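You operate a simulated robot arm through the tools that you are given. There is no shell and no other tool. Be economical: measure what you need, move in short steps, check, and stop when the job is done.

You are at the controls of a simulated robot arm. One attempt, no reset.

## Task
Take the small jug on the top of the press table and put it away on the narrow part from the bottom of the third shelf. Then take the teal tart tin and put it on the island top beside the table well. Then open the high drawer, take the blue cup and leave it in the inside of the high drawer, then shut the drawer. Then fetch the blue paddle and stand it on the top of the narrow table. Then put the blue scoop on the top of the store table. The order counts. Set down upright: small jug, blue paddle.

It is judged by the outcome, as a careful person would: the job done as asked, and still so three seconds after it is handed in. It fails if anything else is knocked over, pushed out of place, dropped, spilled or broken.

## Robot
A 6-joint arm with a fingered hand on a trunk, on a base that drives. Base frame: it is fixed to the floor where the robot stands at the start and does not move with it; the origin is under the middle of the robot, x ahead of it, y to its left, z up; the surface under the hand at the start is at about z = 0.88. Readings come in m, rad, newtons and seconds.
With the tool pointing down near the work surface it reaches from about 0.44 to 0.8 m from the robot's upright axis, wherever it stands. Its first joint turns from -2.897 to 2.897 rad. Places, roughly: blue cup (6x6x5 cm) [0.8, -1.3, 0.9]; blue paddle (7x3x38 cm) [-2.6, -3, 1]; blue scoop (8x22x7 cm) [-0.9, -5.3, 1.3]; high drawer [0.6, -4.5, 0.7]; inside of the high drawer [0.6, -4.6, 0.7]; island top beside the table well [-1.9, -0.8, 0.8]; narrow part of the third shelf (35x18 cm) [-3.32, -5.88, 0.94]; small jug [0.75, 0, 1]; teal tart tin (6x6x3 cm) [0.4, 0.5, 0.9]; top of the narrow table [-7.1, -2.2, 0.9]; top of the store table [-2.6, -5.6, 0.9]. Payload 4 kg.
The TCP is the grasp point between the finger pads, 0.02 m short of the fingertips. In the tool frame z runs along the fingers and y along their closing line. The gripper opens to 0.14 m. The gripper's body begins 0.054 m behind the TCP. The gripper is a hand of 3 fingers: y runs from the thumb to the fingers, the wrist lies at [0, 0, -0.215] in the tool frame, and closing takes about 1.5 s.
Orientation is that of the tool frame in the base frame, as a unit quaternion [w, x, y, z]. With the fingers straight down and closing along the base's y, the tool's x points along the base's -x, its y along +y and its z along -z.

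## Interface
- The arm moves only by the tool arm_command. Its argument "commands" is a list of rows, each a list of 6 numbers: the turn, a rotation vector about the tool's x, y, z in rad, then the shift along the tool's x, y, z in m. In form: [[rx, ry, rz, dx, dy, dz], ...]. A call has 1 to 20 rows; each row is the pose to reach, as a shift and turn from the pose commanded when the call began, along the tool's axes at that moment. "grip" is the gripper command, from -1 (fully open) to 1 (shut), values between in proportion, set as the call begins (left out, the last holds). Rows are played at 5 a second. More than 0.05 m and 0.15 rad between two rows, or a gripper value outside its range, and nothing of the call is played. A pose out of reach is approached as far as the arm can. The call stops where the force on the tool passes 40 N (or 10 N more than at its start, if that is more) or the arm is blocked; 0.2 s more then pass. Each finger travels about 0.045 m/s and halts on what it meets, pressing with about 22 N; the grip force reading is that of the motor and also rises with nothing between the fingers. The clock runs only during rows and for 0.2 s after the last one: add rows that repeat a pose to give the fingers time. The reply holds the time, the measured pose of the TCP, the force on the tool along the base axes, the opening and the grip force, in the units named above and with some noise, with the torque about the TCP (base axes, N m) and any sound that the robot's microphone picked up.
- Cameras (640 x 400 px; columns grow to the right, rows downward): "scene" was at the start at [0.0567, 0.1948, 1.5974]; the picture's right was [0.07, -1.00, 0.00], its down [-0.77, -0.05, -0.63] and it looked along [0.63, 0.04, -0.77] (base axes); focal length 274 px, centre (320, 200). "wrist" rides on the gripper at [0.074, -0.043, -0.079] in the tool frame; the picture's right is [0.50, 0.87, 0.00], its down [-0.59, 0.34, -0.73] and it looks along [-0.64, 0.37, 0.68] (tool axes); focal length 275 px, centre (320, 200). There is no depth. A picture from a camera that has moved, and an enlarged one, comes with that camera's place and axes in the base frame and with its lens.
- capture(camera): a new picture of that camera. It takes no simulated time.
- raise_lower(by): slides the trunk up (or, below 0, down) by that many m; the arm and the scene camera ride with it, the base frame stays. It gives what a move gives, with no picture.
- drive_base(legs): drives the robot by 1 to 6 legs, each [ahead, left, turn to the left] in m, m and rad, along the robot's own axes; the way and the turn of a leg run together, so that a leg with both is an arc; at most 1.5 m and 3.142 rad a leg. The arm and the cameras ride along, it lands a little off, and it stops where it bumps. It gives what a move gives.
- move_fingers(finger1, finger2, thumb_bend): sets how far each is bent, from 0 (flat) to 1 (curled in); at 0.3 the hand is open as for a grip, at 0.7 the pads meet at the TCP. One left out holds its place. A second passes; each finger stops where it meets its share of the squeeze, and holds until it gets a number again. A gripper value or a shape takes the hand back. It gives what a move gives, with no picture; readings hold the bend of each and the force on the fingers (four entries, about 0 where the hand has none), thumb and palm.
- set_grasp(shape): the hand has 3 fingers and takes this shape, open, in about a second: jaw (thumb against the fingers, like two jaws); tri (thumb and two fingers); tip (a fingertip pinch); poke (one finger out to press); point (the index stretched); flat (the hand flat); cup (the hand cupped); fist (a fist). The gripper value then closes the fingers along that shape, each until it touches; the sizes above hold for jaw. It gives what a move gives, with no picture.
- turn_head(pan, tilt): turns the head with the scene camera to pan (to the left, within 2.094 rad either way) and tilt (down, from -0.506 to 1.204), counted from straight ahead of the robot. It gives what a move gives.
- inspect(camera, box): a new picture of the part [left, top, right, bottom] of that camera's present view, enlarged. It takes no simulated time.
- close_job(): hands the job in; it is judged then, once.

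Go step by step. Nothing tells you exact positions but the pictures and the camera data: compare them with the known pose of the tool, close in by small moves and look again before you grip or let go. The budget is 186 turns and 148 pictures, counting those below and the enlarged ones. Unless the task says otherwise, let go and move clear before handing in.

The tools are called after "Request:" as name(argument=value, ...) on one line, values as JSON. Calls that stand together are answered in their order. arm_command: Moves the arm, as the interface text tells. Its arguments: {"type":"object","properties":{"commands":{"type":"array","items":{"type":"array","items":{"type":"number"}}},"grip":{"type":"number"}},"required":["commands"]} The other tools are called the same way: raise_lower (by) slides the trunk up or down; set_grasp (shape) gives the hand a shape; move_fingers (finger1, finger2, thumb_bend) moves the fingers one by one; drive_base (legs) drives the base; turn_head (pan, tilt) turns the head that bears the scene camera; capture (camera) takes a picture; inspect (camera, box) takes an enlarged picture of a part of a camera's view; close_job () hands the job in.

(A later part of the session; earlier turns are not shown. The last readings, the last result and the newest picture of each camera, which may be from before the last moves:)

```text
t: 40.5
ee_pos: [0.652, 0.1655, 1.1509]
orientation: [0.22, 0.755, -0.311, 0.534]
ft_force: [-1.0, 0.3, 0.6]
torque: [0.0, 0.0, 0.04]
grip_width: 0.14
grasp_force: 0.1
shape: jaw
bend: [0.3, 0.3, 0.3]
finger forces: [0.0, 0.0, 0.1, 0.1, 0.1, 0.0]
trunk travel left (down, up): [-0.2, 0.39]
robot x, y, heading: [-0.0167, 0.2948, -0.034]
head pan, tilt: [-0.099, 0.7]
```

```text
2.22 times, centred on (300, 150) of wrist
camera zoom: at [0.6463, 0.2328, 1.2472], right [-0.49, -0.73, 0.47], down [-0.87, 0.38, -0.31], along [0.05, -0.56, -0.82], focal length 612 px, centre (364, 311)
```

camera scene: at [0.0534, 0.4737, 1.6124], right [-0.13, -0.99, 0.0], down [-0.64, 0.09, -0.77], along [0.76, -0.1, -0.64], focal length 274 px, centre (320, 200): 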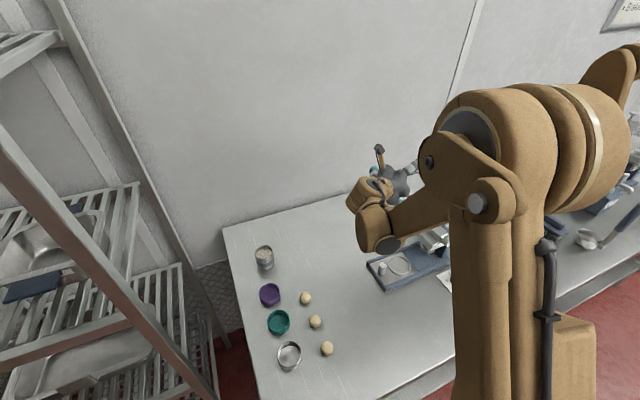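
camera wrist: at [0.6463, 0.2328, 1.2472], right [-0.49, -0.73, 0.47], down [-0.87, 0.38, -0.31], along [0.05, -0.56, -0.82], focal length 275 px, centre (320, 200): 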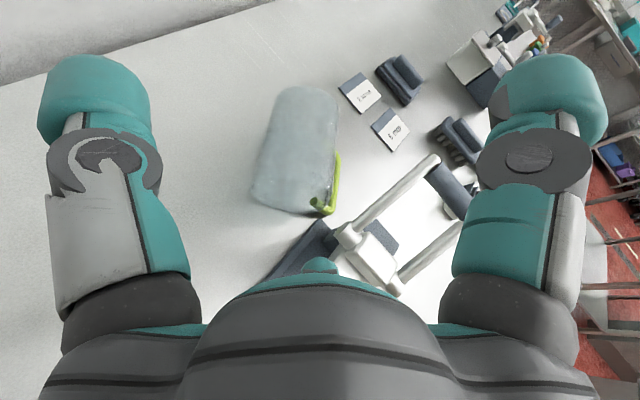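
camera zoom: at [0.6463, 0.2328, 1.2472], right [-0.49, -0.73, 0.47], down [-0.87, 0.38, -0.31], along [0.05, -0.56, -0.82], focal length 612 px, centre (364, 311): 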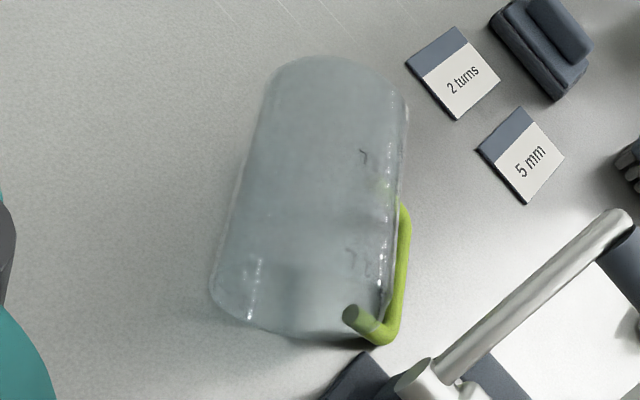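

The jug has tipped and lies on its side, rim toward the robot, empty as far as I can see. The hand turns out to close with three digits spaced around the axis, so I test other hand shapes before regrasping.

Request:
set_grasp(shape="tri")

Request:
capture(camera="wrist")

Request:
set_grasp(shape="cup")

Request:
capture(camera="wrist")

Request:
set_grasp(shape="tip")

Request:
capture(camera="wrist")

```text
t: 41.4
ee_pos: [0.6527, 0.1664, 1.1508]
orientation: [0.221, 0.754, -0.311, 0.535]
ft_force: [0.5, 0.3, -1.0]
torque: [-0.02, -0.02, 0.04]
grip_width: 0.1399
grasp_force: 0.1
shape: tri
bend: [0.3, 0.3, 0.3]
finger forces: [0.2, 0.0, 0.1, 0.0, 0.1, 0.0]
trunk travel left (down, up): [-0.2, 0.39]
robot x, y, heading: [-0.0156, 0.2946, -0.035]
head pan, tilt: [-0.099, 0.7]
```

```text
112 pictures are left
camera wrist: at [0.647, 0.2321, 1.2469], right [-0.49, -0.73, 0.47], down [-0.87, 0.38, -0.31], along [0.05, -0.56, -0.82], focal length 275 px, centre (320, 200)
```

wrist: 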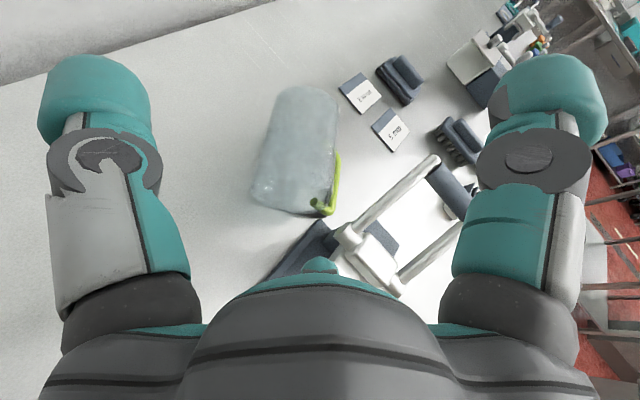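

```text
t: 42.3
ee_pos: [0.652, 0.1656, 1.1507]
orientation: [0.221, 0.754, -0.311, 0.535]
ft_force: [-0.7, -0.3, -0.1]
torque: [-0.05, -0.01, 0.01]
grip_width: 0.0601
grasp_force: 0.1
shape: cup
bend: [0.54, 0.54, 0.69]
finger forces: [0.0, 0.1, 0.0, 0.0, 0.1, 0.1]
trunk travel left (down, up): [-0.2, 0.39]
robot x, y, heading: [-0.0208, 0.2949, -0.031]
head pan, tilt: [-0.099, 0.7]
```

```text
111 pictures are left
camera wrist: at [0.647, 0.2322, 1.2469], right [-0.49, -0.73, 0.47], down [-0.87, 0.38, -0.31], along [0.05, -0.56, -0.82], focal length 275 px, centre (320, 200)
```

wrist: 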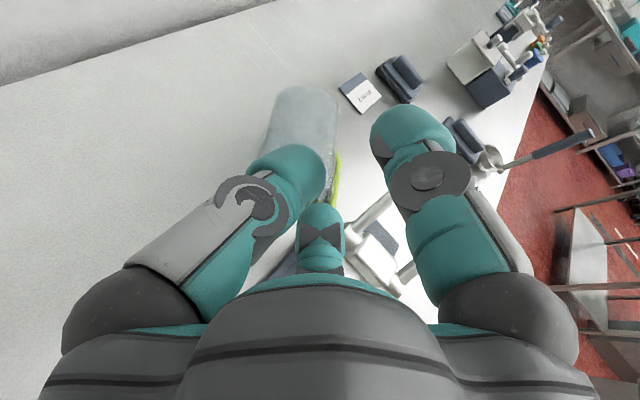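

```text
t: 43.2
ee_pos: [0.6529, 0.164, 1.1503]
orientation: [0.221, 0.754, -0.311, 0.535]
ft_force: [-0.3, 0.0, -0.4]
torque: [0.01, -0.01, 0.0]
grip_width: 0.1399
grasp_force: 0.0
shape: tip
bend: [0.3, 0.3, 0.3]
finger forces: [0.0, 0.0, 0.0, 0.1, 0.1, 0.0]
trunk travel left (down, up): [-0.2, 0.39]
robot x, y, heading: [-0.0169, 0.2955, -0.033]
head pan, tilt: [-0.099, 0.7]
```

```text
110 pictures are left
camera wrist: at [0.647, 0.2322, 1.2469], right [-0.49, -0.73, 0.47], down [-0.87, 0.38, -0.31], along [0.05, -0.56, -0.82], focal length 275 px, centre (320, 200)
```

wrist: 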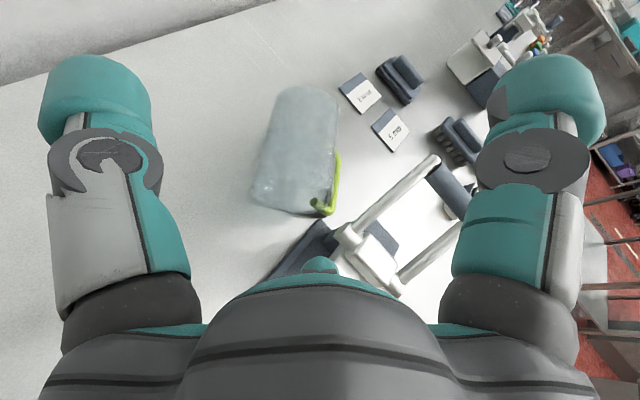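

The digits are fixed 120° apart, with the thumb alone on tool −y. For the lying jug I'll straddle it from above, tool x along its axis, then tilt it upright. First I spin the hand back and point it down.

Request:
arm_command(commands=[[0, 0, -0.145, 0, 0, 0], [0, 0, -0.29, 0, 0, 0], [0, 0, -0.435, 0, 0, 0], [0, 0, -0.58, 0, 0, 0], [0, 0, -0.725, 0, 0, 0], [0, 0, -0.87, 0, 0, 0], [0, 0, -1.015, 0, 0, 0], [0, 0, -1.16, 0, 0, 0], [0, 0, -1.305, 0, 0, 0], [0, 0, -1.45, 0, 0, 0], [0, 0, -1.571, 0, 0, 0]])

Request:
arm_command(commands=[[0, 0, -0.145, 0, 0, 0], [0, 0, -0.29, 0, 0, 0], [0, 0, -0.435, 0, 0, 0], [0, 0, -0.58, 0, 0, 0], [0, 0, -0.725, 0, 0, 0], [0, 0, -0.87, 0, 0, 0], [0, 0, -1.015, 0, 0, 0], [0, 0, -1.16, 0, 0, 0], [0, 0, -1.305, 0, 0, 0], [0, 0, -1.45, 0, 0, 0], [0, 0, -1.571, 0, 0, 0]])

Request:
arm_command(commands=[[0, 0.14, 0, 0, 0, 0], [0, 0.28, 0, 0, 0, 0], [0, 0.42, 0, 0, 0, 0], [0, 0.56, 0, 0, 0, 0], [0, 0.7, 0, 0, 0, 0], [0, 0.84, 0, 0, 0, 0], [0, 0.98, 0, 0, 0, 0], [0, 1.11, 0, 0, 0, 0], [0, 1.234, 0, 0, 0, 0]])

Request:
capture(camera="wrist")

Request:
capture(camera="scene")

```text
t: 45.6
ee_pos: [0.6552, 0.1646, 1.1517]
orientation: [0.535, 0.752, 0.315, 0.223]
ft_force: [-0.2, 0.5, -0.2]
torque: [0.0, 0.02, 0.01]
grip_width: 0.1399
grasp_force: 0.0
shape: tip
bend: [0.3, 0.3, 0.3]
finger forces: [0.0, 0.0, 0.0, 0.1, 0.0, 0.0]
trunk travel left (down, up): [-0.2, 0.39]
robot x, y, heading: [-0.0157, 0.2942, -0.036]
head pan, tilt: [-0.099, 0.7]
```

```text
t: 48.0
ee_pos: [0.6545, 0.1646, 1.1492]
orientation: [0.534, 0.31, 0.755, -0.221]
ft_force: [0.5, -0.3, 0.8]
torque: [-0.01, 0.01, -0.03]
grip_width: 0.1402
grasp_force: 0.1
shape: tip
bend: [0.3, 0.3, 0.3]
finger forces: [0.0, 0.0, 0.0, 0.1, 0.1, 0.0]
trunk travel left (down, up): [-0.2, 0.39]
robot x, y, heading: [-0.0128, 0.2968, -0.031]
head pan, tilt: [-0.099, 0.7]
```

```text
t: 50.0
ee_pos: [0.6566, 0.1634, 1.1494]
orientation: [-0.001, 0.38, 0.925, 0.0]
ft_force: [0.0, 0.1, 0.5]
torque: [-0.04, 0.04, 0.04]
grip_width: 0.1401
grasp_force: 0.1
shape: tip
bend: [0.3, 0.3, 0.3]
finger forces: [0.0, 0.1, 0.0, 0.0, 0.0, 0.0]
trunk travel left (down, up): [-0.2, 0.39]
robot x, y, heading: [-0.0164, 0.2937, -0.035]
head pan, tilt: [-0.099, 0.7]
```

```text
109 pictures are left
camera wrist: at [0.5733, 0.1858, 1.2297], right [0.25, 0.97, 0.0], down [0.66, -0.17, 0.73], along [0.71, -0.19, -0.68], focal length 275 px, centre (320, 200)
```

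wrist: 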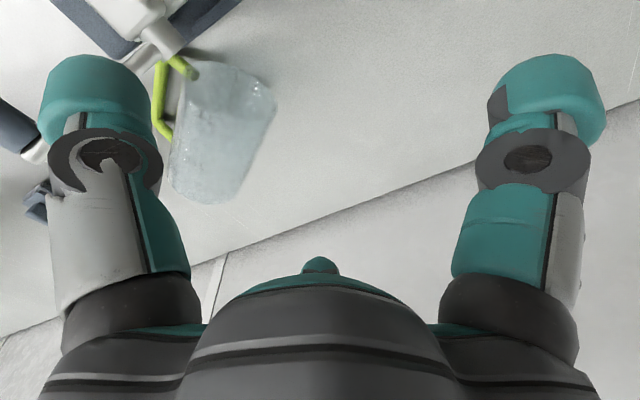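

```text
108 pictures are left
camera scene: at [0.0542, 0.4727, 1.6125], right [-0.13, -0.99, 0.0], down [-0.64, 0.09, -0.76], along [0.76, -0.1, -0.64], focal length 274 px, centre (320, 200)
```

scene: 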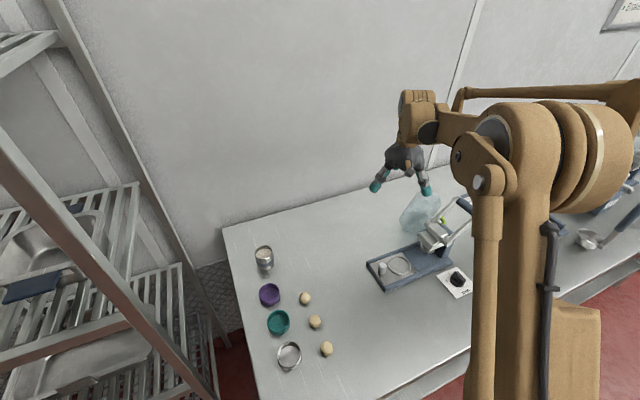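

Request:
inspect(camera="wrist", box=[120, 30, 320, 230])

Request:
inspect(camera="scene", box=[360, 160, 500, 260])

```text
2.00 times, centred on (220, 130) of wrist
camera zoom: at [0.5733, 0.1858, 1.2297], right [0.25, 0.97, 0.0], down [0.66, -0.17, 0.73], along [0.71, -0.19, -0.68], focal length 551 px, centre (520, 340)
```

zoom: 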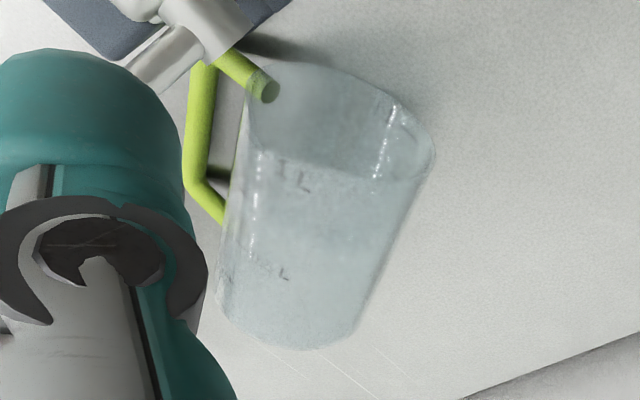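

```text
4.00 times, centred on (430, 210) of scene
camera zoom: at [0.0542, 0.4727, 1.6125], right [-0.13, -0.99, 0.0], down [-0.64, 0.09, -0.76], along [0.76, -0.1, -0.64], focal length 1095 px, centre (-120, 160)
```

zoom: 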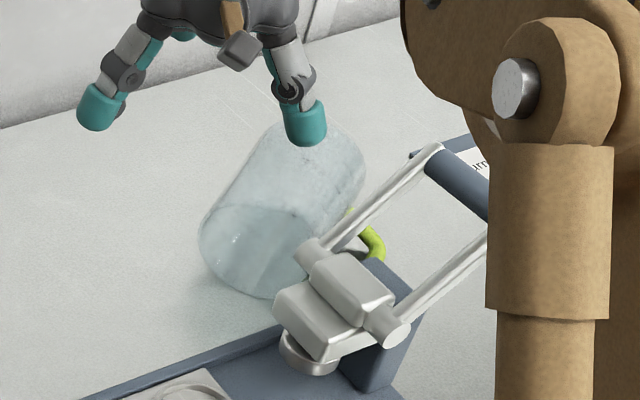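

The jug is empty, its axis along az 135°, centre about (0.752, −0.007). The open span is barely its diameter for this digit layout, so I test whether the fingers open wider.

Request:
move_fingers(finger1=0.12, finger2=0.12, thumb_bend=0.12)

Request:
capture(camera="wrist")

Request:
inspect(camera="scene", box=[360, 160, 500, 260])

```text
t: 51.0
ee_pos: [0.6549, 0.1631, 1.1497]
orientation: [0.0, 0.38, 0.925, 0.0]
ft_force: [-0.1, 0.0, 0.2]
torque: [-0.03, 0.01, 0.02]
grip_width: 0.1543
grasp_force: 0.0
shape: fingers
bend: [0.12, 0.12, 0.12]
finger forces: [0.1, 0.0, 0.0, 0.0, 0.0, 0.1]
trunk travel left (down, up): [-0.2, 0.39]
robot x, y, heading: [-0.0169, 0.2946, -0.035]
head pan, tilt: [-0.099, 0.7]
```

```text
105 pictures are left
camera wrist: at [0.5729, 0.1864, 1.2298], right [0.25, 0.97, 0.0], down [0.66, -0.17, 0.73], along [0.71, -0.19, -0.68], focal length 275 px, centre (320, 200)
```

wrist: 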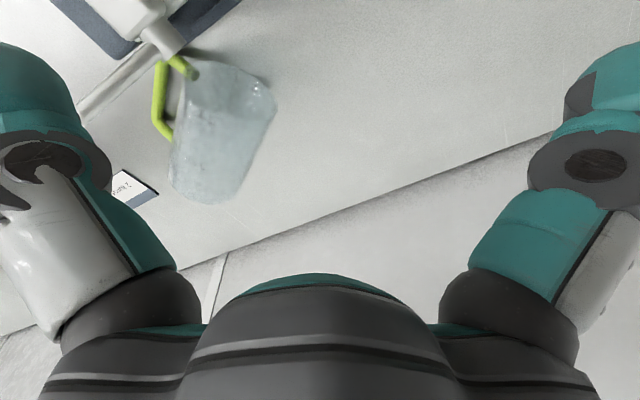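

```text
4.00 times, centred on (430, 210) of scene
camera zoom: at [0.0538, 0.4732, 1.6125], right [-0.13, -0.99, 0.0], down [-0.64, 0.09, -0.76], along [0.76, -0.1, -0.64], focal length 1095 px, centre (-120, 160)
```

zoom: 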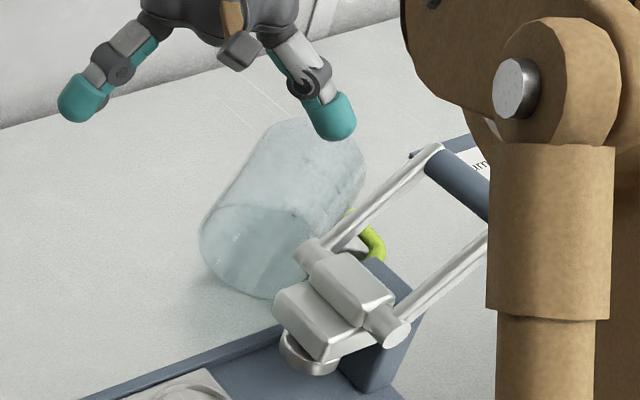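

Wider opening works and clears the jug and handle. I move over the jug at safe height and check alignment.

Request:
arm_command(commands=[[0, 0, 0, -0.02, -0.004, -0.03], [0, 0, 0, -0.06, -0.012, -0.04], [0, 0, 0, -0.1, -0.02, -0.04], [0, 0, 0, -0.14, -0.028, -0.04], [0, 0, 0, -0.1815, -0.0343, -0.03]])

Request:
capture(camera="wrist")

Request:
inspect(camera="scene", box=[360, 130, 520, 250])

```text
t: 52.2
ee_pos: [0.7343, 0.0229, 1.1779]
orientation: [0.0, 0.381, 0.925, 0.0]
ft_force: [-0.2, 0.7, 0.1]
torque: [0.01, -0.03, -0.04]
grip_width: 0.1546
grasp_force: 0.1
shape: fingers
bend: [0.12, 0.12, 0.12]
finger forces: [0.0, 0.1, 0.0, 0.0, 0.0, 0.0]
out of reach, approached as far as the arm can: row 5
trunk travel left (down, up): [-0.2, 0.39]
robot x, y, heading: [-0.0185, 0.2947, -0.029]
head pan, tilt: [-0.099, 0.7]
```

```text
103 pictures are left
camera wrist: at [0.651, 0.0454, 1.2575], right [0.25, 0.97, 0.0], down [0.66, -0.17, 0.73], along [0.71, -0.19, -0.68], focal length 275 px, centre (320, 200)
```

wrist: 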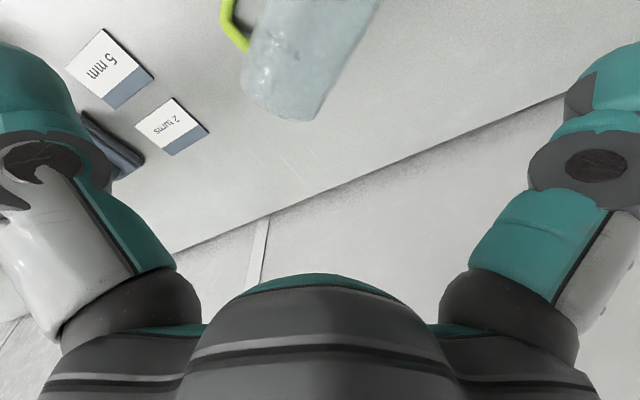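

```text
3.33 times, centred on (440, 190) of scene
camera zoom: at [0.0525, 0.4735, 1.6125], right [-0.13, -0.99, 0.0], down [-0.64, 0.09, -0.77], along [0.76, -0.1, -0.64], focal length 912 px, centre (-80, 233)
```

zoom: 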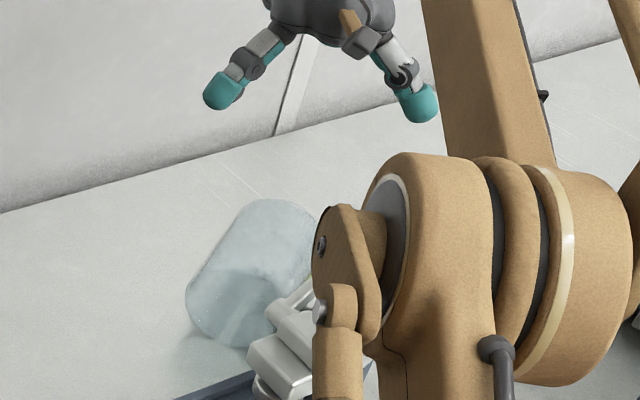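

Slightly out of reach; I shift the base right 0.15 and ahead 0.05 m with the hand high above everything.

Request:
drive_base(legs=[[0.04, -0.15, 0.03]])

```text
t: 53.6
ee_pos: [0.7807, -0.1056, 1.1759]
orientation: [0.0, 0.367, 0.93, 0.0]
ft_force: [0.0, -1.0, -0.8]
torque: [0.02, -0.04, 0.01]
grip_width: 0.1545
grasp_force: 0.1
shape: fingers
bend: [0.12, 0.12, 0.12]
finger forces: [0.0, 0.0, 0.0, 0.1, 0.1, 0.0]
trunk travel left (down, up): [-0.2, 0.39]
robot x, y, heading: [0.0198, 0.1483, -0.006]
head pan, tilt: [-0.099, 0.7]
```

Request:
arm_command(commands=[[0, 0, 0, 0.032, 0.024, 0], [0, 0, 0, 0.064, 0.048, 0], [0, 0, 0.035, 0.095, 0.0708, 0]])

Request:
capture(camera="wrist")

Request:
capture(camera="scene")

```text
t: 54.4
ee_pos: [0.7603, 0.0132, 1.1765]
orientation: [0.0, 0.384, 0.923, -0.001]
ft_force: [-0.2, 0.2, 0.6]
torque: [-0.05, 0.03, -0.02]
grip_width: 0.1546
grasp_force: 0.0
shape: fingers
bend: [0.12, 0.12, 0.12]
finger forces: [0.0, 0.0, 0.0, 0.0, 0.0, 0.1]
trunk travel left (down, up): [-0.2, 0.39]
robot x, y, heading: [0.0218, 0.1465, -0.005]
head pan, tilt: [-0.099, 0.7]
```

```text
101 pictures are left
camera wrist: at [0.6774, 0.0352, 1.2569], right [0.26, 0.96, 0.0], down [0.66, -0.18, 0.73], along [0.71, -0.19, -0.68], focal length 275 px, centre (320, 200)
```

wrist: 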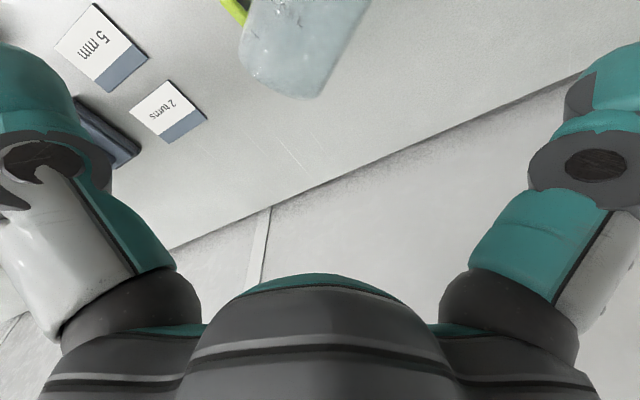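

```text
100 pictures are left
camera scene: at [0.0868, 0.3265, 1.6123], right [-0.11, -0.99, 0.0], down [-0.64, 0.07, -0.76], along [0.76, -0.08, -0.64], focal length 274 px, centre (320, 200)
```

scene: 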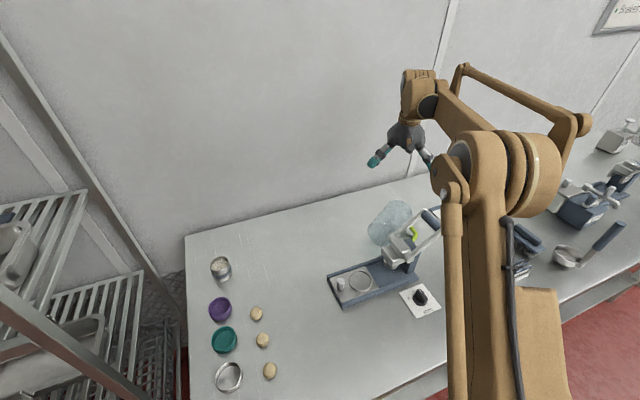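

Request:
inspect(camera="scene", box=[350, 180, 450, 280])

Request:
inspect(camera="wrist", box=[200, 0, 400, 120])

```text
4.00 times, centred on (400, 230) of scene
camera zoom: at [0.0868, 0.3265, 1.6123], right [-0.11, -0.99, 0.0], down [-0.64, 0.07, -0.76], along [0.76, -0.08, -0.64], focal length 1095 px, centre (0, 80)
```

zoom: 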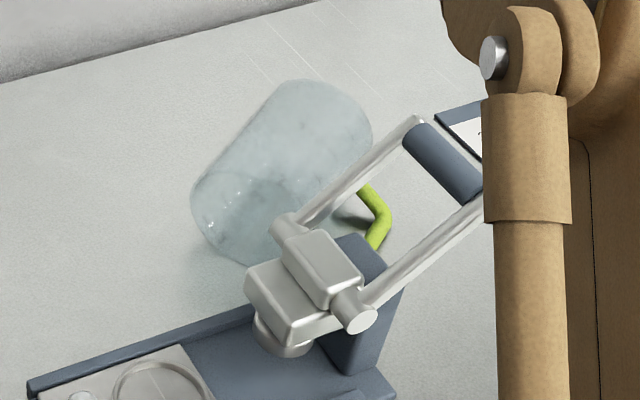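

```text
3.20 times, centred on (300, 60) of wrist
camera zoom: at [0.6774, 0.0352, 1.2569], right [0.26, 0.96, 0.0], down [0.66, -0.18, 0.73], along [0.71, -0.19, -0.68], focal length 881 px, centre (384, 648)
```

zoom: 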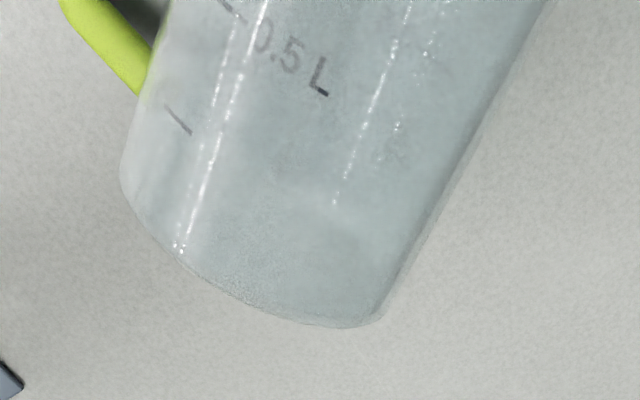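

Alignment is good: jug axis about 1.6 cm to the thumb side of the tool, mid-length nearly centred. I lower to just straddle it.

Request:
arm_command(commands=[[0, 0, 0, 0, 0.002, 0.045], [0, 0, 0, 0, 0.004, 0.09], [0, 0, 0, 0, 0.004, 0.13], [0, 0, 0, 0, 0.004, 0.16], [0, 0, 0, 0, 0.004, 0.185]])

Request:
capture(camera="wrist")

Request:
inspect(camera="scene", box=[340, 150, 480, 270])

```text
t: 55.6
ee_pos: [0.7637, 0.0139, 0.9914]
orientation: [0.0, 0.384, 0.923, -0.001]
ft_force: [0.2, 0.2, -0.4]
torque: [0.03, 0.0, -0.01]
grip_width: 0.1547
grasp_force: 0.0
shape: fingers
bend: [0.12, 0.12, 0.12]
finger forces: [0.0, 0.0, 0.1, 0.1, 0.1, 0.0]
trunk travel left (down, up): [-0.2, 0.39]
robot x, y, heading: [0.0229, 0.1405, -0.008]
head pan, tilt: [-0.099, 0.7]
```

```text
97 pictures are left
camera wrist: at [0.6812, 0.0367, 1.0709], right [0.26, 0.97, 0.0], down [0.66, -0.18, 0.73], along [0.71, -0.19, -0.68], focal length 275 px, centre (320, 200)
```

wrist: 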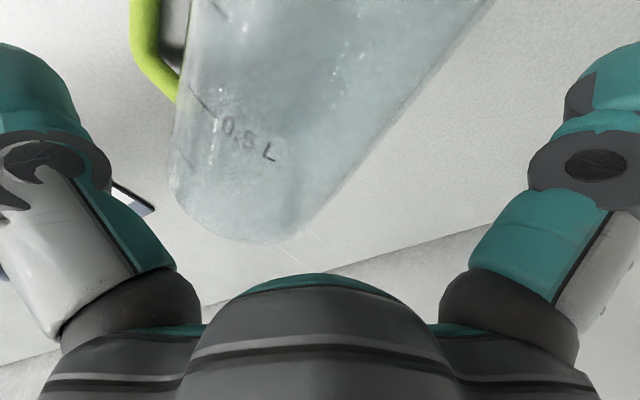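

```text
3.33 times, centred on (410, 210) of scene
camera zoom: at [0.0874, 0.3255, 1.6124], right [-0.11, -0.99, 0.0], down [-0.64, 0.07, -0.76], along [0.76, -0.08, -0.64], focal length 912 px, centre (20, 167)
```

zoom: 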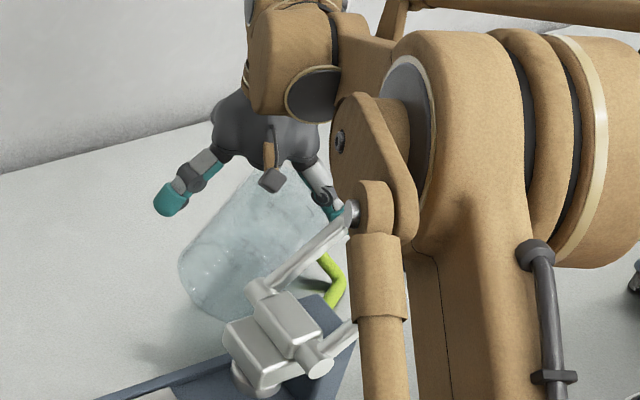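

Straddling cleanly. I descend the last 5 cm.

Request:
arm_command(commands=[[0, 0, 0, 0, 0, 0.02], [0, 0, 0, 0, 0, 0.04], [0, 0, 0, 0, 0, 0.05]])

Request:
capture(camera="wrist")

```text
t: 56.4
ee_pos: [0.7627, 0.0126, 0.9419]
orientation: [0.0, 0.384, 0.923, -0.001]
ft_force: [-0.8, 1.1, 0.4]
torque: [-0.03, 0.0, 0.0]
grip_width: 0.1545
grasp_force: 0.0
shape: fingers
bend: [0.12, 0.12, 0.12]
finger forces: [0.0, 0.1, 0.1, 0.1, 0.0, 0.0]
trunk travel left (down, up): [-0.2, 0.39]
robot x, y, heading: [0.0182, 0.1457, -0.009]
head pan, tilt: [-0.099, 0.7]
```

```text
95 pictures are left
camera wrist: at [0.6796, 0.037, 1.0205], right [0.26, 0.97, 0.0], down [0.66, -0.18, 0.73], along [0.71, -0.19, -0.68], focal length 275 px, centre (320, 200)
```

wrist: 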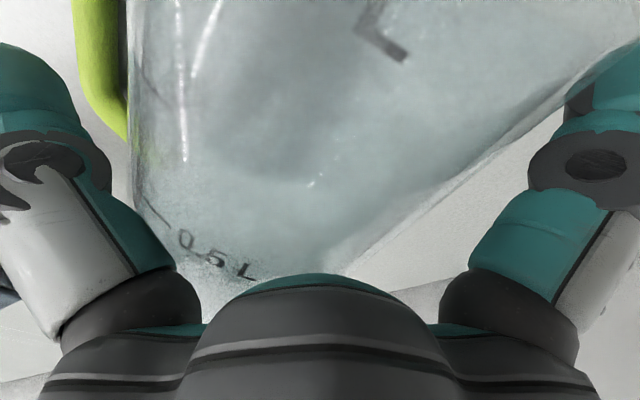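

All digits are around the jug without contact. I close them gradually.

Request:
move_fingers(finger1=0.5, finger2=0.5, thumb_bend=0.5)

Request:
capture(camera="wrist")

Request:
inspect(camera="scene", box=[340, 150, 480, 270])

```text
t: 57.4
ee_pos: [0.7612, 0.0129, 0.9417]
orientation: [0.001, 0.385, 0.923, 0.0]
ft_force: [1.2, -8.1, 25.1]
torque: [-0.63, 0.42, -0.07]
grip_width: 0.1281
grasp_force: 30.4
shape: fingers
bend: [0.31, 0.27, 0.31]
finger forces: [12.6, 14.9, 0.0, 0.0, 33.7, 0.0]
trunk travel left (down, up): [-0.2, 0.39]
robot x, y, heading: [0.0173, 0.145, -0.005]
head pan, tilt: [-0.099, 0.7]
```

```text
94 pictures are left
camera wrist: at [0.6778, 0.036, 1.0224], right [0.26, 0.96, 0.0], down [0.65, -0.18, 0.74], along [0.71, -0.19, -0.68], focal length 275 px, centre (320, 200)
```

wrist: 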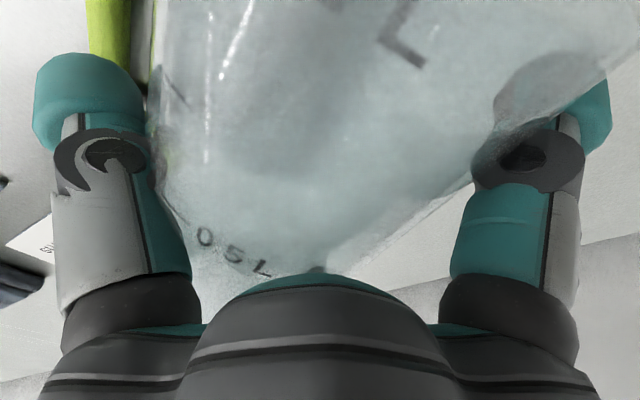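

```text
3.33 times, centred on (410, 210) of scene
camera zoom: at [0.0843, 0.325, 1.6127], right [-0.11, -0.99, 0.0], down [-0.64, 0.07, -0.77], along [0.76, -0.08, -0.64], focal length 912 px, centre (20, 167)
```

zoom: 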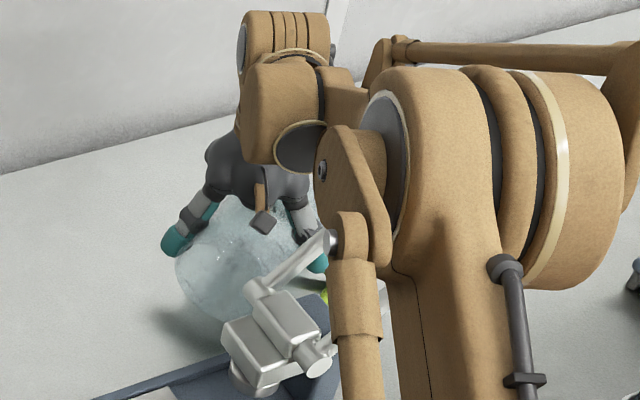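

All three digits bear on the jug but the upward push shows they grip above its widest line. I ease off, lower 1.2 cm and close again.

Request:
move_fingers(finger1=0.17, finger2=0.17, thumb_bend=0.17)

Request:
arm_command(commands=[[0, 0, 0, 0, 0, 0.007], [0, 0, 0, 0, 0, 0.013]])

Request:
move_fingers(finger1=0.5, finger2=0.5, thumb_bend=0.5)

Request:
capture(camera="wrist")

```text
t: 58.4
ee_pos: [0.763, 0.0135, 0.9405]
orientation: [-0.001, 0.384, 0.923, -0.001]
ft_force: [-0.1, -0.2, -0.3]
torque: [-0.01, -0.02, 0.01]
grip_width: 0.1468
grasp_force: 0.1
shape: fingers
bend: [0.17, 0.17, 0.17]
finger forces: [0.1, 0.1, 0.0, 0.0, 0.1, 0.1]
trunk travel left (down, up): [-0.2, 0.39]
robot x, y, heading: [0.0212, 0.1434, -0.005]
head pan, tilt: [-0.099, 0.7]
```

```text
t: 59.0
ee_pos: [0.7607, 0.0158, 0.929]
orientation: [0.001, 0.384, 0.923, 0.0]
ft_force: [5.0, 1.8, 18.4]
torque: [-0.53, -0.42, 0.35]
grip_width: 0.1471
grasp_force: 8.7
shape: fingers
bend: [0.17, 0.13, 0.17]
finger forces: [0.2, 11.7, 0.1, 0.0, 4.8, 0.1]
trunk travel left (down, up): [-0.2, 0.39]
robot x, y, heading: [0.0185, 0.1429, -0.008]
head pan, tilt: [-0.099, 0.7]
```

```text
t: 59.9
ee_pos: [0.7597, 0.0137, 0.9329]
orientation: [0.001, 0.385, 0.923, -0.001]
ft_force: [0.6, -0.7, 24.1]
torque: [-0.75, 0.37, 0.19]
grip_width: 0.1431
grasp_force: 41.9
shape: fingers
bend: [0.22, 0.14, 0.23]
finger forces: [16.5, 24.5, 0.0, 0.1, 42.1, 0.0]
trunk travel left (down, up): [-0.2, 0.39]
robot x, y, heading: [0.0187, 0.1456, -0.006]
head pan, tilt: [-0.099, 0.7]
stopped: the force on the tool passed its limit at 41 N (the readings are from after the stop); the commanded pose is now the measured one
```

```text
92 pictures are left
camera wrist: at [0.6773, 0.0373, 1.0109], right [0.26, 0.97, 0.0], down [0.65, -0.18, 0.74], along [0.71, -0.19, -0.68], focal length 275 px, centre (320, 200)
```

wrist: 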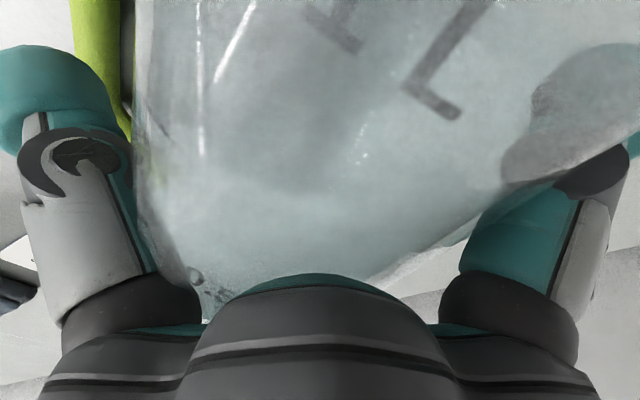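

The grip is firm on all three digits, and I test it with a small lift.

Request:
arm_command(commands=[[0, 0, 0, 0, 0, -0.008], [0, 0, 0, 0, 0, -0.016], [0, 0, 0, 0, 0, -0.024], [0, 0, 0, 0, 0, -0.032], [0, 0, 0, 0, 0, -0.04]])

Request:
capture(camera="wrist")

Request:
inspect(camera="scene", box=[340, 150, 480, 270])

```text
t: 61.1
ee_pos: [0.7616, 0.0131, 0.9694]
orientation: [0.0, 0.385, 0.923, -0.002]
ft_force: [-0.6, -0.5, -0.5]
torque: [0.01, 0.0, 0.0]
grip_width: 0.1198
grasp_force: 0.1
shape: fingers
bend: [0.3, 0.22, 0.35]
finger forces: [0.0, 0.1, 0.0, 0.0, 0.3, 0.1]
trunk travel left (down, up): [-0.2, 0.39]
robot x, y, heading: [0.0195, 0.1452, -0.003]
head pan, tilt: [-0.099, 0.7]
```

```text
91 pictures are left
camera wrist: at [0.6789, 0.0366, 1.0493], right [0.26, 0.97, 0.0], down [0.66, -0.18, 0.73], along [0.71, -0.19, -0.68], focal length 275 px, centre (320, 200)
```

wrist: 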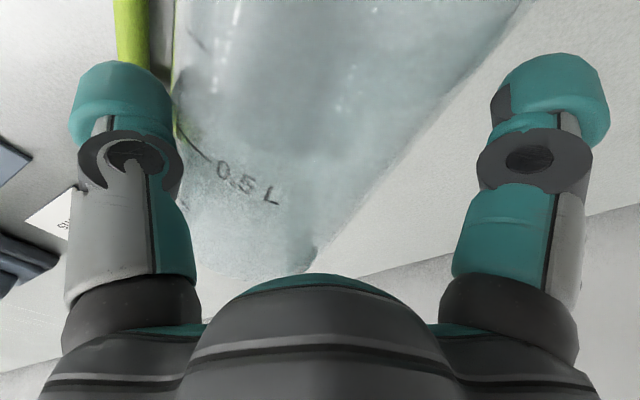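

```text
3.33 times, centred on (410, 210) of scene
camera zoom: at [0.0869, 0.3255, 1.6124], right [-0.11, -0.99, 0.0], down [-0.64, 0.07, -0.76], along [0.76, -0.08, -0.64], focal length 912 px, centre (20, 167)
```

zoom: 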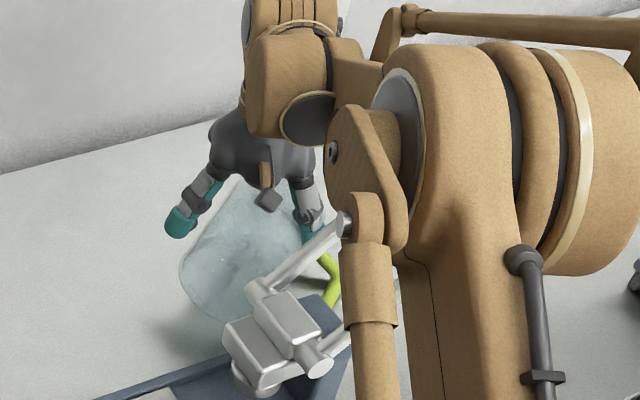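

The body is too wide for this hand (the splayed digits slip off), so I'll pinch the jug's wall at the rim instead: thumb inside the mouth, fingers on top, then swing it upright. I lift off and re-pose first.

Request:
move_fingers(finger1=0.15, finger2=0.15, thumb_bend=0.15)

Request:
arm_command(commands=[[0, 0, 0, 0, 0, -0.04], [0, 0, 0, 0, 0, -0.08], [0, 0, 0, 0, 0, -0.12], [0, 0, 0, 0, 0, -0.16], [0, 0, 0, 0, 0, -0.2], [0, 0, 0, 0.04, 0.01, -0.22], [0, 0, 0, 0.08, 0.02, -0.22], [0, 0, 0, 0.12, 0.02, -0.22], [0, 0, 0, 0.16, 0.02, -0.22]])

Request:
arm_command(commands=[[0, -0.14, 0, 0, 0, 0], [0, -0.28, 0, 0, 0, 0], [0, -0.42, 0, 0, 0, 0], [0, -0.56, 0, 0, 0, 0], [0, -0.7, 0, 0, 0, 0], [0, -0.84, 0, 0, 0, 0], [0, -0.98, 0, 0, 0, 0], [0, -1.11, 0, 0, 0, 0], [0, -1.234, 0, 0, 0, 0]])

Request:
arm_command(commands=[[0, 0, 0.145, 0, 0, 0], [0, 0, 0.29, 0, 0, 0], [0, 0, 0.435, 0, 0, 0], [0, 0, 0.58, 0, 0, 0], [0, 0, 0.725, 0, 0, 0], [0, 0, 0.87, 0, 0, 0], [0, 0, 1.015, 0, 0, 0], [0, 0, 1.16, 0, 0, 0], [0, 0, 1.305, 0, 0, 0], [0, 0, 1.45, 0, 0, 0], [0, 0, 1.571, 0, 0, 0]])

Request:
set_grasp(shape="jaw")

Request:
capture(camera="scene")

Request:
capture(camera="wrist")

```text
t: 62.1
ee_pos: [0.7623, 0.0122, 0.9692]
orientation: [0.0, 0.384, 0.923, -0.001]
ft_force: [-0.9, -0.5, 0.2]
torque: [0.02, -0.01, -0.03]
grip_width: 0.15
grasp_force: 0.0
shape: fingers
bend: [0.15, 0.15, 0.15]
finger forces: [0.1, 0.0, 0.0, 0.1, 0.0, 0.1]
trunk travel left (down, up): [-0.2, 0.39]
robot x, y, heading: [0.0196, 0.1447, -0.011]
head pan, tilt: [-0.099, 0.7]
```

```text
t: 64.1
ee_pos: [0.6639, 0.1424, 1.1843]
orientation: [0.0, 0.384, 0.923, -0.001]
ft_force: [0.4, 0.5, -0.3]
torque: [-0.03, 0.0, -0.02]
grip_width: 0.1502
grasp_force: 0.0
shape: fingers
bend: [0.15, 0.15, 0.15]
finger forces: [0.0, 0.0, 0.0, 0.1, 0.0, 0.1]
trunk travel left (down, up): [-0.2, 0.39]
robot x, y, heading: [0.0183, 0.1455, -0.008]
head pan, tilt: [-0.099, 0.7]
```

```text
t: 66.1
ee_pos: [0.6633, 0.1423, 1.1874]
orientation: [0.535, 0.312, 0.753, -0.222]
ft_force: [0.1, -0.1, 0.6]
torque: [-0.02, 0.03, -0.01]
grip_width: 0.1501
grasp_force: 0.1
shape: fingers
bend: [0.15, 0.15, 0.15]
finger forces: [0.0, 0.0, 0.1, 0.0, 0.1, 0.1]
trunk travel left (down, up): [-0.2, 0.39]
robot x, y, heading: [0.0171, 0.1437, -0.003]
head pan, tilt: [-0.099, 0.7]
```

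```text
t: 68.5
ee_pos: [0.6624, 0.1415, 1.1882]
orientation: [0.535, 0.754, 0.311, 0.221]
ft_force: [-0.1, 0.7, 0.5]
torque: [0.0, 0.02, 0.01]
grip_width: 0.15
grasp_force: 0.1
shape: fingers
bend: [0.15, 0.15, 0.15]
finger forces: [0.0, 0.0, 0.0, 0.0, 0.0, 0.1]
trunk travel left (down, up): [-0.2, 0.39]
robot x, y, heading: [0.0227, 0.142, -0.009]
head pan, tilt: [-0.099, 0.7]
```

```text
t: 69.4
ee_pos: [0.6642, 0.1422, 1.1883]
orientation: [0.535, 0.754, 0.312, 0.221]
ft_force: [-0.2, -0.1, -0.2]
torque: [0.04, 0.01, -0.02]
grip_width: 0.1399
grasp_force: 0.1
shape: jaw
bend: [0.3, 0.3, 0.3]
finger forces: [0.0, 0.0, 0.0, 0.0, 0.1, 0.0]
trunk travel left (down, up): [-0.2, 0.39]
robot x, y, heading: [0.0186, 0.1453, -0.007]
head pan, tilt: [-0.099, 0.7]
```

```text
89 pictures are left
camera scene: at [0.087, 0.3257, 1.6124], right [-0.11, -0.99, 0.0], down [-0.64, 0.07, -0.76], along [0.76, -0.08, -0.64], focal length 274 px, centre (320, 200)
```

scene: 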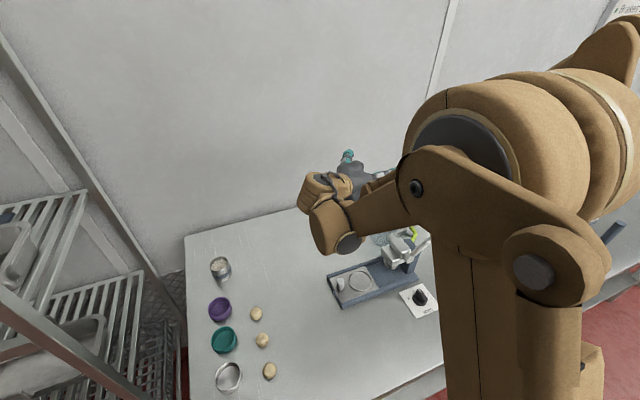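

```text
88 pictures are left
camera wrist: at [0.6532, 0.2576, 1.1748], right [0.56, 0.15, 0.82], down [-0.83, 0.0, 0.56], along [0.09, -0.99, 0.12], focal length 275 px, centre (320, 200)
```

wrist: 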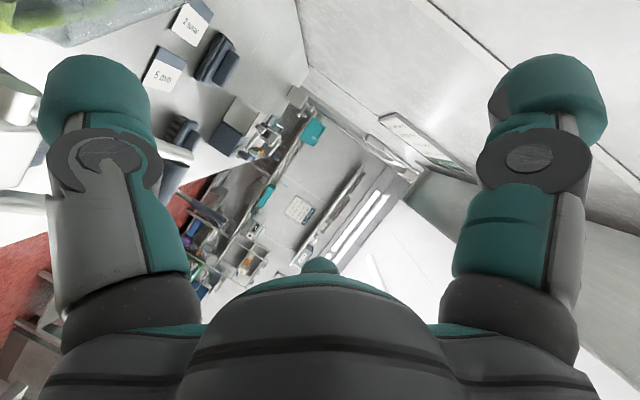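

I'll pinch the rim wall on its upper-left side, which keeps the palm clear of the press pivot. I roll the hand 45°, narrow the opening, and descend to a stand-off.

Request:
arm_command(commands=[[0, 0, -0.14, 0, 0, 0], [0, 0, -0.28, 0, 0, 0], [0, 0, -0.42, 0, 0, 0], [0, 0, -0.56, 0, 0, 0], [0, 0, -0.7, 0, 0, 0], [0, 0, -0.785, 0, 0, 0]], grip=0.1)

Request:
arm_command(commands=[[0, 0, 0, 0.03, -0.031, 0.017], [0, 0, 0, 0.06, -0.062, 0.034], [0, 0, 0, 0.09, -0.094, 0.051], [0, 0, 0, 0.118, -0.125, 0.068]])

Request:
capture(camera="wrist")

Request:
inspect(camera="scene", box=[300, 140, 460, 280])

```text
t: 70.8
ee_pos: [0.6626, 0.1413, 1.1882]
orientation: [0.579, 0.577, 0.576, -0.002]
ft_force: [0.8, -0.1, 0.1]
torque: [0.0, -0.02, 0.0]
grip_width: 0.0631
grasp_force: 0.0
shape: jaw
bend: [0.36, 0.36, 0.35]
finger forces: [0.1, 0.0, 0.0, 0.0, 0.0, 0.0]
trunk travel left (down, up): [-0.2, 0.39]
robot x, y, heading: [0.0221, 0.1489, -0.007]
head pan, tilt: [-0.099, 0.7]
```

```text
t: 71.8
ee_pos: [0.6678, 0.1337, 1.0036]
orientation: [0.578, 0.578, 0.576, -0.001]
ft_force: [-0.5, 0.8, 0.2]
torque: [0.0, 0.01, 0.03]
grip_width: 0.0631
grasp_force: 0.1
shape: jaw
bend: [0.36, 0.36, 0.35]
finger forces: [0.1, 0.0, 0.1, 0.0, 0.0, 0.0]
trunk travel left (down, up): [-0.2, 0.39]
robot x, y, heading: [0.0205, 0.1433, -0.007]
head pan, tilt: [-0.099, 0.7]
```

```text
87 pictures are left
camera wrist: at [0.6112, 0.2224, 0.9521], right [0.75, 0.62, 0.24], down [-0.46, 0.22, 0.86], along [0.48, -0.75, 0.45], focal length 275 px, centre (320, 200)
```

wrist: 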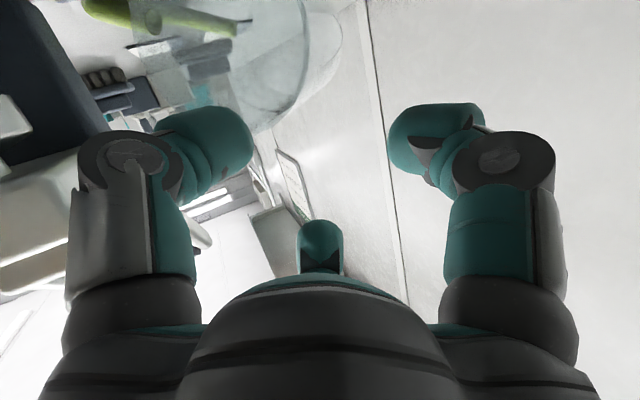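

```text
2.86 times, centred on (380, 210) of scene
camera zoom: at [0.0879, 0.3258, 1.6123], right [-0.11, -0.99, 0.0], down [-0.64, 0.07, -0.76], along [0.76, -0.08, -0.64], focal length 782 px, centre (149, 171)
```

zoom: 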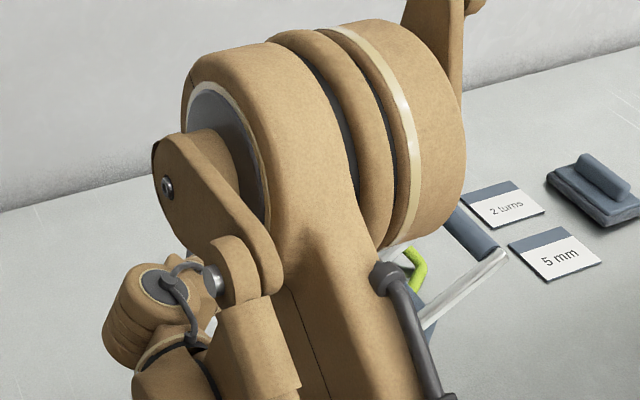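

I see the mouth's rim between thumb and finger; from two rim points I refine the pinch spot to (0.730, 0.050, 0.970). I correct sideways and advance halfway.

Request:
arm_command(commands=[[0, 0, 0, -0.012, -0.009, 0.01], [0, 0, 0, -0.012, -0.009, 0.035], [0, 0, 0, -0.012, -0.009, 0.06]])

Request:
capture(camera="wrist")

```text
t: 72.6
ee_pos: [0.694, 0.082, 0.9861]
orientation: [0.578, 0.578, 0.576, -0.004]
ft_force: [-0.6, -0.6, 0.5]
torque: [0.0, -0.02, -0.01]
grip_width: 0.0633
grasp_force: 0.2
shape: jaw
bend: [0.36, 0.36, 0.35]
finger forces: [0.1, 0.0, 0.0, 0.0, 0.1, 0.1]
trunk travel left (down, up): [-0.2, 0.39]
robot x, y, heading: [0.02, 0.1452, -0.001]
head pan, tilt: [-0.099, 0.7]
```

```text
85 pictures are left
camera wrist: at [0.6382, 0.1711, 0.9339], right [0.75, 0.62, 0.24], down [-0.46, 0.22, 0.86], along [0.48, -0.75, 0.45], focal length 275 px, centre (320, 200)
```

wrist: 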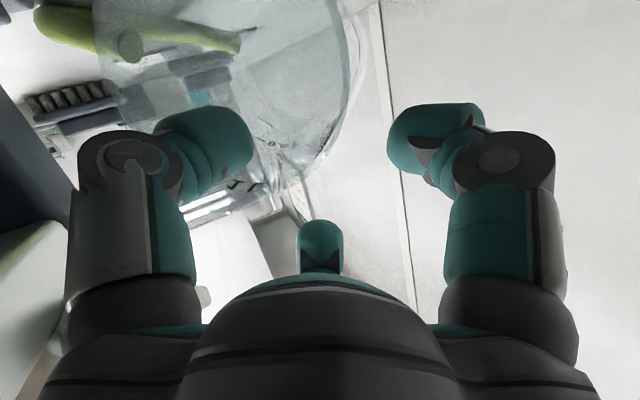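

The thumb is inside and both fingers outside so far, but finger B would ride close to the rim. I shift 1.4 cm outward, advance a bit and look.

Request:
arm_command(commands=[[0, 0, 0, -0.004, 0.014, 0], [0, 0, 0, -0.004, 0.014, 0.025]])

Request:
capture(camera="wrist")

```text
t: 73.2
ee_pos: [0.7198, 0.0663, 0.9903]
orientation: [0.579, 0.577, 0.576, -0.002]
ft_force: [1.4, 0.0, -0.4]
torque: [-0.02, -0.04, -0.03]
grip_width: 0.0632
grasp_force: 0.0
shape: jaw
bend: [0.36, 0.36, 0.35]
finger forces: [0.0, 0.0, 0.0, 0.0, 0.1, 0.0]
trunk travel left (down, up): [-0.2, 0.39]
robot x, y, heading: [0.0202, 0.1443, -0.005]
head pan, tilt: [-0.099, 0.7]
```

```text
84 pictures are left
camera wrist: at [0.6632, 0.1557, 0.9391], right [0.75, 0.62, 0.24], down [-0.46, 0.21, 0.86], along [0.48, -0.75, 0.45], focal length 275 px, centre (320, 200)
```

wrist: 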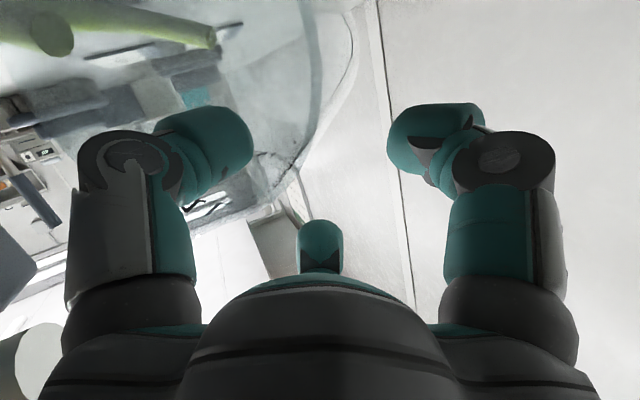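

Good: thumb inside, both fingers outside. I advance 2.5 cm and close.

Request:
arm_command(commands=[[0, 0, 0, 0, 0.002, 0.012], [0, 0, 0, 0, 0.004, 0.025]])

Request:
arm_command(commands=[[0, 0, 0, 0, 0, 0], [0, 0, 0, 0, 0, 0], [0, 0, 0, 0, 0, 0], [0, 0, 0, 0, 0, 0], [0, 0, 0, 0, 0, 0], [0, 0, 0, 0, 0, 0], [0, 0, 0, 0, 0, 0], [0, 0, 0, 0, 0, 0]], grip=1)

Request:
capture(camera="wrist")

```text
t: 73.8
ee_pos: [0.7381, 0.0517, 0.9826]
orientation: [0.578, 0.578, 0.575, -0.001]
ft_force: [-0.2, 0.1, 0.3]
torque: [0.0, -0.05, -0.03]
grip_width: 0.0634
grasp_force: 0.0
shape: jaw
bend: [0.36, 0.36, 0.35]
finger forces: [0.0, 0.0, 0.0, 0.0, 0.1, 0.0]
trunk travel left (down, up): [-0.2, 0.39]
robot x, y, heading: [0.0168, 0.1463, -0.011]
head pan, tilt: [-0.099, 0.7]
```

```text
t: 75.6
ee_pos: [0.7392, 0.0516, 0.9837]
orientation: [0.578, 0.578, 0.576, -0.001]
ft_force: [0.2, 0.9, -0.8]
torque: [0.03, -0.04, 0.01]
grip_width: 0.0
grasp_force: 21.5
shape: jaw
bend: [0.68, 0.73, 0.6]
finger forces: [0.0, 36.1, 0.1, 0.0, 24.9, 0.0]
trunk travel left (down, up): [-0.2, 0.39]
robot x, y, heading: [0.0179, 0.1456, -0.005]
head pan, tilt: [-0.099, 0.7]
```

```text
83 pictures are left
camera wrist: at [0.6821, 0.1402, 0.9319], right [0.75, 0.62, 0.24], down [-0.46, 0.22, 0.86], along [0.48, -0.75, 0.45], focal length 275 px, centre (320, 200)
```

wrist: 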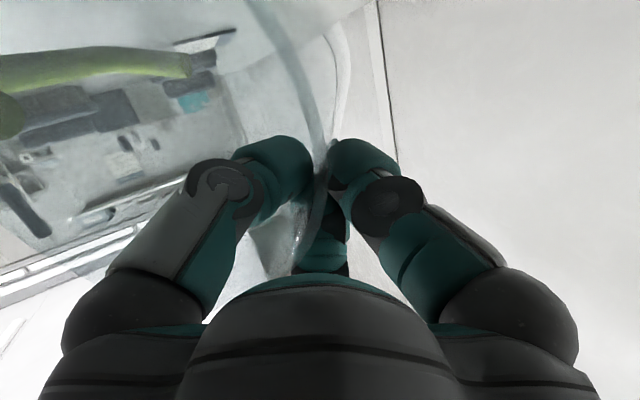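

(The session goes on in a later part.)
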